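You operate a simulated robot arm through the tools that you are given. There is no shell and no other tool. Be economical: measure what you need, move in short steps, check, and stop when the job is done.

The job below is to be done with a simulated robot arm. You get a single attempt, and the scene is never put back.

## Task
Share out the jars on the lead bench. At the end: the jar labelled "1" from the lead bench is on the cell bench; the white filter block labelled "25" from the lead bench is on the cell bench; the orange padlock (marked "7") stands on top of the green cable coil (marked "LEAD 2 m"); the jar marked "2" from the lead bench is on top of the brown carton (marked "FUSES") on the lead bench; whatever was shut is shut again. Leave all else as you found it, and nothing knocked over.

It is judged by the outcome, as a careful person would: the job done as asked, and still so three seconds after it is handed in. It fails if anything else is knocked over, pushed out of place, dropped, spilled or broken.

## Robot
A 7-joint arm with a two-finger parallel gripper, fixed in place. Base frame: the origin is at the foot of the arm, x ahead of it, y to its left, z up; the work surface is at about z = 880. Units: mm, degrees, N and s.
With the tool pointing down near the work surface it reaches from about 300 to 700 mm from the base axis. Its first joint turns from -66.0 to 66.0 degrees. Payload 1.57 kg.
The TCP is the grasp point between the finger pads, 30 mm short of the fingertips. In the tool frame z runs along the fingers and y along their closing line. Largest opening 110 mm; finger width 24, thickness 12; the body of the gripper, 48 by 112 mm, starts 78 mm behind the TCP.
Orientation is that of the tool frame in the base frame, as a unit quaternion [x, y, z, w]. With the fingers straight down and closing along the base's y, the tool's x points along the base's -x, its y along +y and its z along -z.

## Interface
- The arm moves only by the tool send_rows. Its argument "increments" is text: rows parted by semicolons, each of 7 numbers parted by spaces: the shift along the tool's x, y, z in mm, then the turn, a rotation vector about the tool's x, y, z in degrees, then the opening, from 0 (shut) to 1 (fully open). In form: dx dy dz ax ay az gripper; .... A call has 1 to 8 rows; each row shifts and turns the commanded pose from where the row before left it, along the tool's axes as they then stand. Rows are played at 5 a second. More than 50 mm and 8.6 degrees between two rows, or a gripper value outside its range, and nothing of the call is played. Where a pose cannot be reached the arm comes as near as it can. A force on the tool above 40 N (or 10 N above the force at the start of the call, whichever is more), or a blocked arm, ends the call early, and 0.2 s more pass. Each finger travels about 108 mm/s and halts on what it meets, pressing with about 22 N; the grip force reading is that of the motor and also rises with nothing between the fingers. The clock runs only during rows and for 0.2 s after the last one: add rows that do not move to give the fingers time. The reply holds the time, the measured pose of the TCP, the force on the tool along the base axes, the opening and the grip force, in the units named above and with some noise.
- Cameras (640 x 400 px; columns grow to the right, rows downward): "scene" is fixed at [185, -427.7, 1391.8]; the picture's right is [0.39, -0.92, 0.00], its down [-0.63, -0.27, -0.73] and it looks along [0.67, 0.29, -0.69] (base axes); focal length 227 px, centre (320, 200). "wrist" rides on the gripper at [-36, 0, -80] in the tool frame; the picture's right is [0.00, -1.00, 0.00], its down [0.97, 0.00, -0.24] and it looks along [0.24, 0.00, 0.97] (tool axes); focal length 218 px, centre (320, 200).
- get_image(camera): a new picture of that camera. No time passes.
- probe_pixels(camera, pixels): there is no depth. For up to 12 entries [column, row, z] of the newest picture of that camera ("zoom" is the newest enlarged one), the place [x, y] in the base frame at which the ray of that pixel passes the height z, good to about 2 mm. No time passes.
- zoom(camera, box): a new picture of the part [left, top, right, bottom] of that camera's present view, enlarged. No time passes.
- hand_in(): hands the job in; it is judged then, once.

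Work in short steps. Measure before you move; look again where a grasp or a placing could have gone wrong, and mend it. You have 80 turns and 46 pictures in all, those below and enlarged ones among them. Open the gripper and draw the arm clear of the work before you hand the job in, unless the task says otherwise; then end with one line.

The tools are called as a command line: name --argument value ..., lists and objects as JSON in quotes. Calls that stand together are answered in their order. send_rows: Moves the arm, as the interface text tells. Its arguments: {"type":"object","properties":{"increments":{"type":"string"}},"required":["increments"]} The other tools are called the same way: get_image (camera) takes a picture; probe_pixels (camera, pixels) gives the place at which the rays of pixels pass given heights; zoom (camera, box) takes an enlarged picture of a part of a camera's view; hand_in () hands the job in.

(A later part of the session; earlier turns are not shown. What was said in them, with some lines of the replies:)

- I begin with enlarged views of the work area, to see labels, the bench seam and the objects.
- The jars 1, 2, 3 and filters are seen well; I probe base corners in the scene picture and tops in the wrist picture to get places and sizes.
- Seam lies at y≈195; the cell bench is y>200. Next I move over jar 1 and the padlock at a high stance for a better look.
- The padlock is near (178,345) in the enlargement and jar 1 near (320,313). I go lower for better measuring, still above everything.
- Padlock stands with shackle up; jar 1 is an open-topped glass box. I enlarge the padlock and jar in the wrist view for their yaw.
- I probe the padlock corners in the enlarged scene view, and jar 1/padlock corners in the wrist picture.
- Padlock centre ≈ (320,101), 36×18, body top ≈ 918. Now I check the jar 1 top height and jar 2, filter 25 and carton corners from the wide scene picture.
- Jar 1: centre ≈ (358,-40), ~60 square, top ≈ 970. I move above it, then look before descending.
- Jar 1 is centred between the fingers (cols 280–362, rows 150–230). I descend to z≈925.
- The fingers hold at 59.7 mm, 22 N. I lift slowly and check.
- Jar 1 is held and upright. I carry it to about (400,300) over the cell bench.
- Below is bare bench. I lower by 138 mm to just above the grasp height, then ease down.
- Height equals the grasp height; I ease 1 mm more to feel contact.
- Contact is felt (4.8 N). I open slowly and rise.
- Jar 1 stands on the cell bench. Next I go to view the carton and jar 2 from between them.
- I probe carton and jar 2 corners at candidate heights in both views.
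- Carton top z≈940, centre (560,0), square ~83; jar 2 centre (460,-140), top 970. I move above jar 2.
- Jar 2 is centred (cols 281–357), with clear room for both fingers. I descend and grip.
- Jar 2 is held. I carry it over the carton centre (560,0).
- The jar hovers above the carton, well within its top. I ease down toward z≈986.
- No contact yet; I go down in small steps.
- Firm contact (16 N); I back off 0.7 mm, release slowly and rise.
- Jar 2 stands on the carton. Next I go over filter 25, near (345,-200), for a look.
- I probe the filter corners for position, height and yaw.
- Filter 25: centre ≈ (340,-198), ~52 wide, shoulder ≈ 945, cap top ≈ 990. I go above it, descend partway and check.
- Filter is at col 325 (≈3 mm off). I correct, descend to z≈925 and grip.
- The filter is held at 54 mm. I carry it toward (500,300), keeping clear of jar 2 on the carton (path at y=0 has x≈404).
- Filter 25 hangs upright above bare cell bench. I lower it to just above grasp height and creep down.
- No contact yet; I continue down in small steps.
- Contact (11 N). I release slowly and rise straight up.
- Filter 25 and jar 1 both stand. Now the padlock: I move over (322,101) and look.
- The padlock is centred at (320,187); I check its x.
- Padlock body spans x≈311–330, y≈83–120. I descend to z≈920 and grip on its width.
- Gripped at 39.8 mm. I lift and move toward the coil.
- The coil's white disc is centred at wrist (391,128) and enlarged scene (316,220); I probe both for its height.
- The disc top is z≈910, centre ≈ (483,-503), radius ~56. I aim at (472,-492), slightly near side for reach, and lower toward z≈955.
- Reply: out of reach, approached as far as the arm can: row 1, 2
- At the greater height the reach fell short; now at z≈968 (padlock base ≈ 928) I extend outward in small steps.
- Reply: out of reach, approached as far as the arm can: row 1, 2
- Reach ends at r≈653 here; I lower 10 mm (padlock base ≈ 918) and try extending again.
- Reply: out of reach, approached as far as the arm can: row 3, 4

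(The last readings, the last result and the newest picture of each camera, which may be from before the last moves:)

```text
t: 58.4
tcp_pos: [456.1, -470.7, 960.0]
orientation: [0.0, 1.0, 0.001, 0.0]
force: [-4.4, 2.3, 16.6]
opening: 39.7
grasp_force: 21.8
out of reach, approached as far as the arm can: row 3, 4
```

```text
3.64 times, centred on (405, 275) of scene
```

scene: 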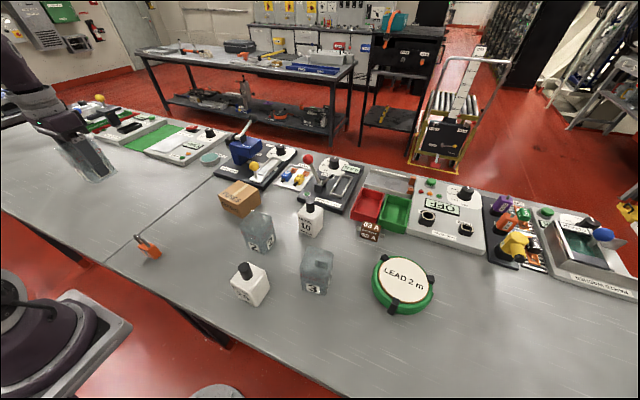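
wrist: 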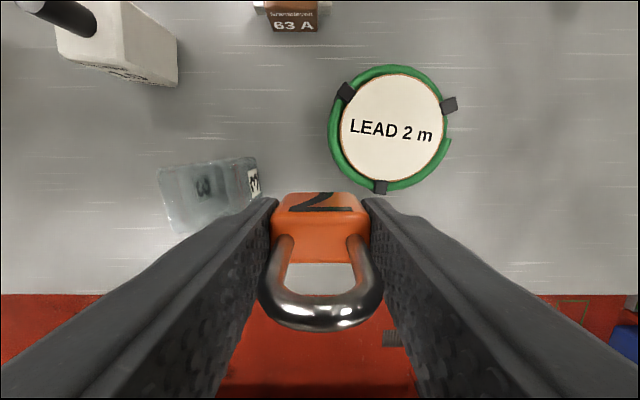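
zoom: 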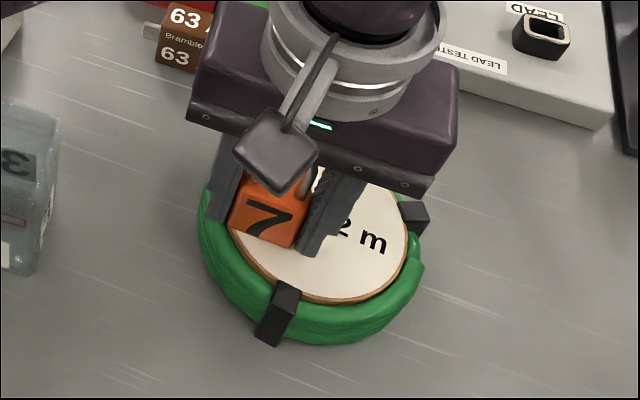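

Contact at z≈960 (16 N): disc top ≈ 920, and the padlock rests at (456,-470), close to the disc's rim because of reach. I let go in place (it stands on the disc), tilt the gripper 10° about its closing axis so it can reach further, and will regrip.

send_rows --increments "0 0 -0.8 0 0 0 0.2;0 0 0 0 0 0 0.4;0 0 0 0 0 0 0.55;0 0 0 0 0 0 0.55;0 0 0 0 0 0 0.55"

zoom --camera "scene" --box '[340, 220, 470, 330]'

```text
t: 59.6
tcp_pos: [456.3, -470.6, 960.7]
orientation: [-0.001, 1.0, 0.0, 0.0]
force: [0.1, -0.6, -0.7]
opening: 60.5
grasp_force: 0.0
```

```text
3.64 times, centred on (405, 275) of scene
```

zoom: 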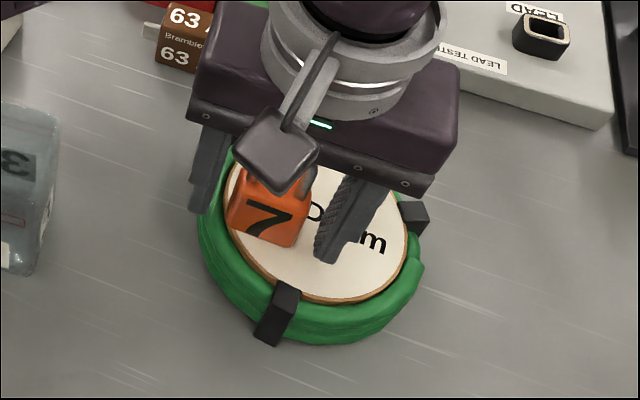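

The padlock stands near the disc's left rim; I tilt the open gripper 10° in place to gain reach.

send_rows --increments "0 0 0 0 -5 0 0.55;0 0 0 0 -5 0 0.55;0 0 0 0 0 0 0.55;0 0 0 0 0 0 0.55"

get_image --camera "wrist"

```text
t: 60.6
tcp_pos: [456.5, -470.4, 961.3]
orientation: [0.001, 0.996, 0.0, 0.088]
force: [-0.9, -0.6, 0.2]
opening: 60.6
grasp_force: 0.1
```

```text
10 pictures are left
```

wrist: 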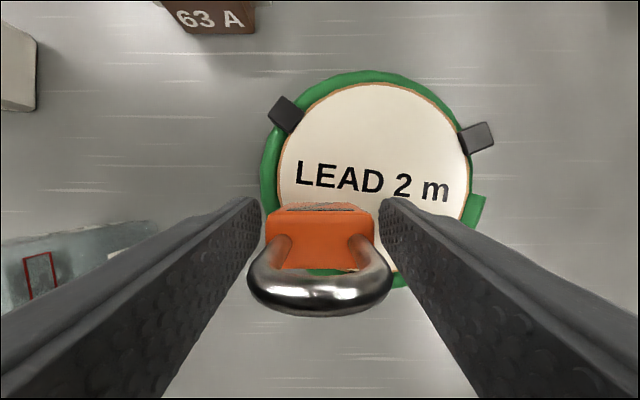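

The padlock is between the fingers with disc room ahead and to the right. I regrip, lift 8 mm, and move +20 x, −24 y.

send_rows --increments "0 0 0 0 0 0 0.4;0 0 0 0 0 0 0.3;0 0 0 0 0 0 0.2;0 0 0 0 0 0 0.2;0 0 0 0 0 0 0.2"

send_rows --increments "-0.7 0 -4 0 0 0 0.2;-0.7 0 -4 0 0 0 0.2;0 0 0 0 0 0 0.2"

send_rows --increments "-5 -6 0.9 0 0 0 0.2;-5 -6 0.9 0 0 0 0.2;-5 -6 0.9 0 0 0 0.2;-5 -6 0.9 0 0 0 0.2;0 0 0 0 0 0 0.2"

```text
t: 61.8
tcp_pos: [455.9, -470.8, 960.8]
orientation: [0.0, 0.996, 0.0, 0.086]
force: [0.3, 1.7, -0.1]
opening: 39.7
grasp_force: 22.0
```

```text
t: 62.6
tcp_pos: [454.9, -470.9, 967.9]
orientation: [0.0, 0.996, 0.0, 0.087]
force: [0.5, 0.2, -1.3]
opening: 39.7
grasp_force: 21.6
```

```text
t: 63.8
tcp_pos: [470.2, -482.5, 968.7]
orientation: [-0.001, 0.996, 0.0, 0.086]
force: [0.2, 0.2, -1.2]
opening: 39.4
grasp_force: 22.2
out of reach, approached as far as the arm can: row 3, 4
```

Now at (470,-482.5), about 22 mm from the disc centre, which leaves the whole base on the disc. I lower until contact.

send_rows --increments "0.7 0 4 0 0 0 0.2;0.4 0 2 0 0 0 0.2;0.1 0 0.8 0 0 0 0.2;0 0 0 0 0 0 0.2"

send_rows --increments "0.1 0 0.8 0 0 0 0.2;0 0 0 0 0 0 0.2"

```text
t: 64.8
tcp_pos: [468.8, -484.1, 961.3]
orientation: [0.0, 0.996, 0.0, 0.087]
force: [-0.2, 0.9, -2.4]
opening: 39.4
grasp_force: 21.8
```

```text
t: 65.4
tcp_pos: [470.6, -482.3, 960.7]
orientation: [0.0, 0.996, 0.0, 0.086]
force: [-0.3, -0.8, -1.5]
opening: 39.6
grasp_force: 22.5
```

Still free; I step down further.

send_rows --increments "0.1 0 0.7 0 0 0 0.2;0 0 0 0 0 0 0.2"

send_rows --increments "0.1 0 0.6 0 0 0 0.2;0 0 0 0 0 0 0.2"

```text
t: 66.0
tcp_pos: [470.1, -483.9, 961.3]
orientation: [0.001, 0.996, -0.001, 0.087]
force: [-1.0, 0.6, 7.1]
opening: 39.6
grasp_force: 21.8
```

```text
t: 66.6
tcp_pos: [471.4, -483.9, 960.6]
orientation: [0.0, 0.996, -0.001, 0.088]
force: [-2.2, 0.9, 17.0]
opening: 39.6
grasp_force: 22.4
```

Contact 17 N. I back off slightly, open to about 60 mm and look.

send_rows --increments "0 0 -0.7 0 0 0 0.2;0 0 0 0 0 0 0.3;0 0 0 0 0 0 0.42;0 0 0 0 0 0 0.55;0 0 0 0 0 0 0.55;0 0 0 0 0 0 0.55"

get_image --camera "wrist"

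```text
t: 68.0
tcp_pos: [469.3, -483.1, 960.4]
orientation: [-0.001, 0.996, -0.001, 0.088]
force: [0.5, -0.9, 0.5]
opening: 60.6
grasp_force: 0.1
```

```text
9 pictures are left
```

wrist: 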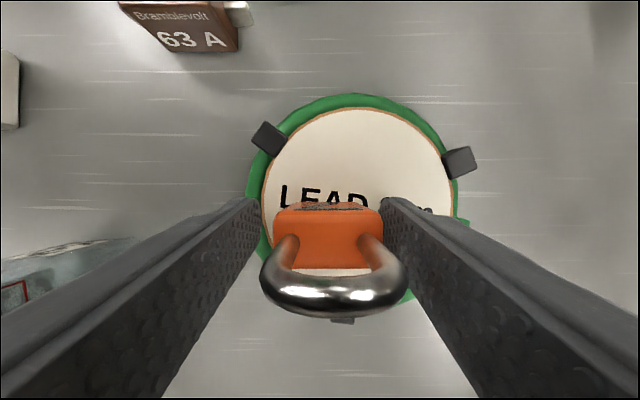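

The padlock stands on the disc, free of the fingers. I withdraw upward and backward in small steps.

send_rows --increments "2.2 0 -10.5 0 0 0 0.55;2.2 0 -10.5 0 0 0 0.55;4.4 0 -21 0 0 0 0.55;4.4 0 -21 0 0 0 0.55;6 0 -25 0 0 0 0.55;0 0 0 0 0 0 0.55"

```text
t: 69.4
tcp_pos: [435.8, -482.6, 1043.8]
orientation: [0.001, 0.996, 0.0, 0.088]
force: [0.2, 0.7, 0.0]
opening: 60.3
grasp_force: 0.1
```

Clear of the padlock without contact. I move back toward the middle, undo the tilt, and open.

send_rows --increments "20 25 -25 0 0 0 0.55;10 35 -25 0 0 0 0.55;0 40 -20 0 5 0 0.8;0 40 -10 0 5 0 1;0 40 -10 0 0 0 1;0 40 -10 0 0 0 1;0 30 -10 0 0 0 1;0 0 0 0 0 0 1"

get_image --camera "scene"

zoom --camera "scene" --box '[340, 200, 470, 320]'

zoom --camera "scene" --box '[40, 120, 280, 270]'

```text
t: 71.2
tcp_pos: [392.6, -232.9, 1148.8]
orientation: [0.0, 1.0, 0.0, 0.001]
force: [-0.2, -0.1, -0.9]
opening: 109.9
grasp_force: 0.1
```

```text
8 pictures are left
```

scene: 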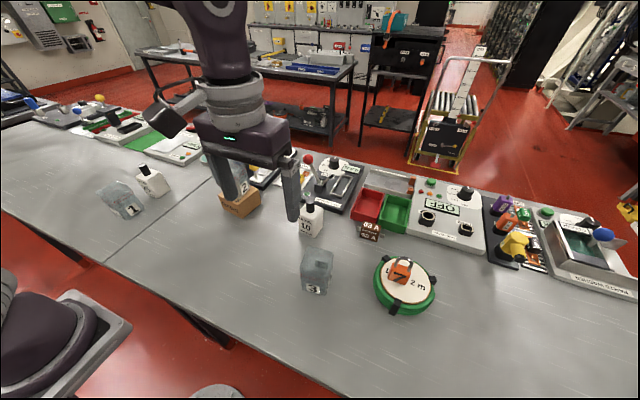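

```text
3.33 times, centred on (405, 260) of scene
```

zoom: 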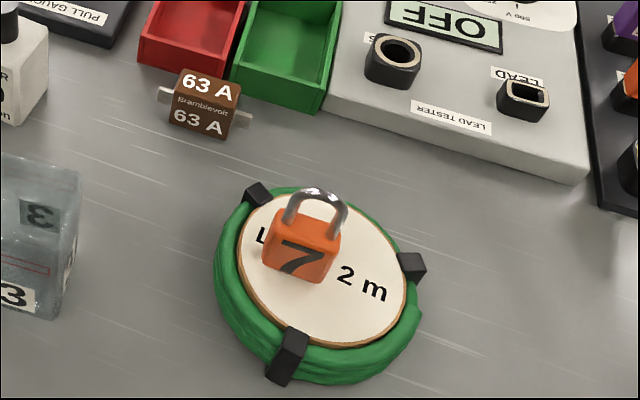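

```text
2.67 times, centred on (160, 195) of scene
```

zoom: 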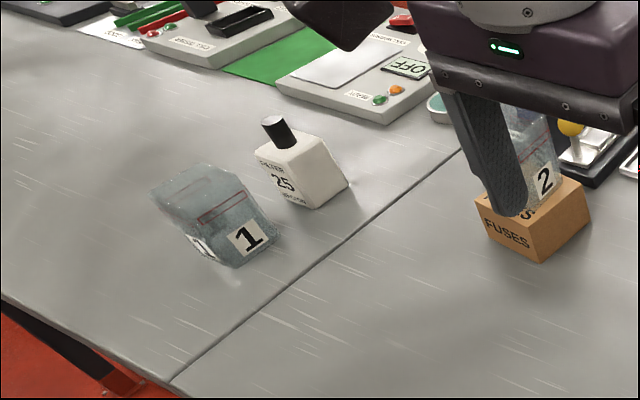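

The pictures show the padlock on the coil, jar 1 and filter 25 upright on the cell bench, and jar 2 on the carton. The arm is open and clear, nothing was opened along the way, and I hand in.

hand_in

```text
The job is handed in.
```

The job is done and handed in: jar 1 and filter 25 are on the cell bench, jar 2 is on the FUSES carton, the orange padlock stands on the green LEAD 2 m coil, and nothing was opened or knocked over.
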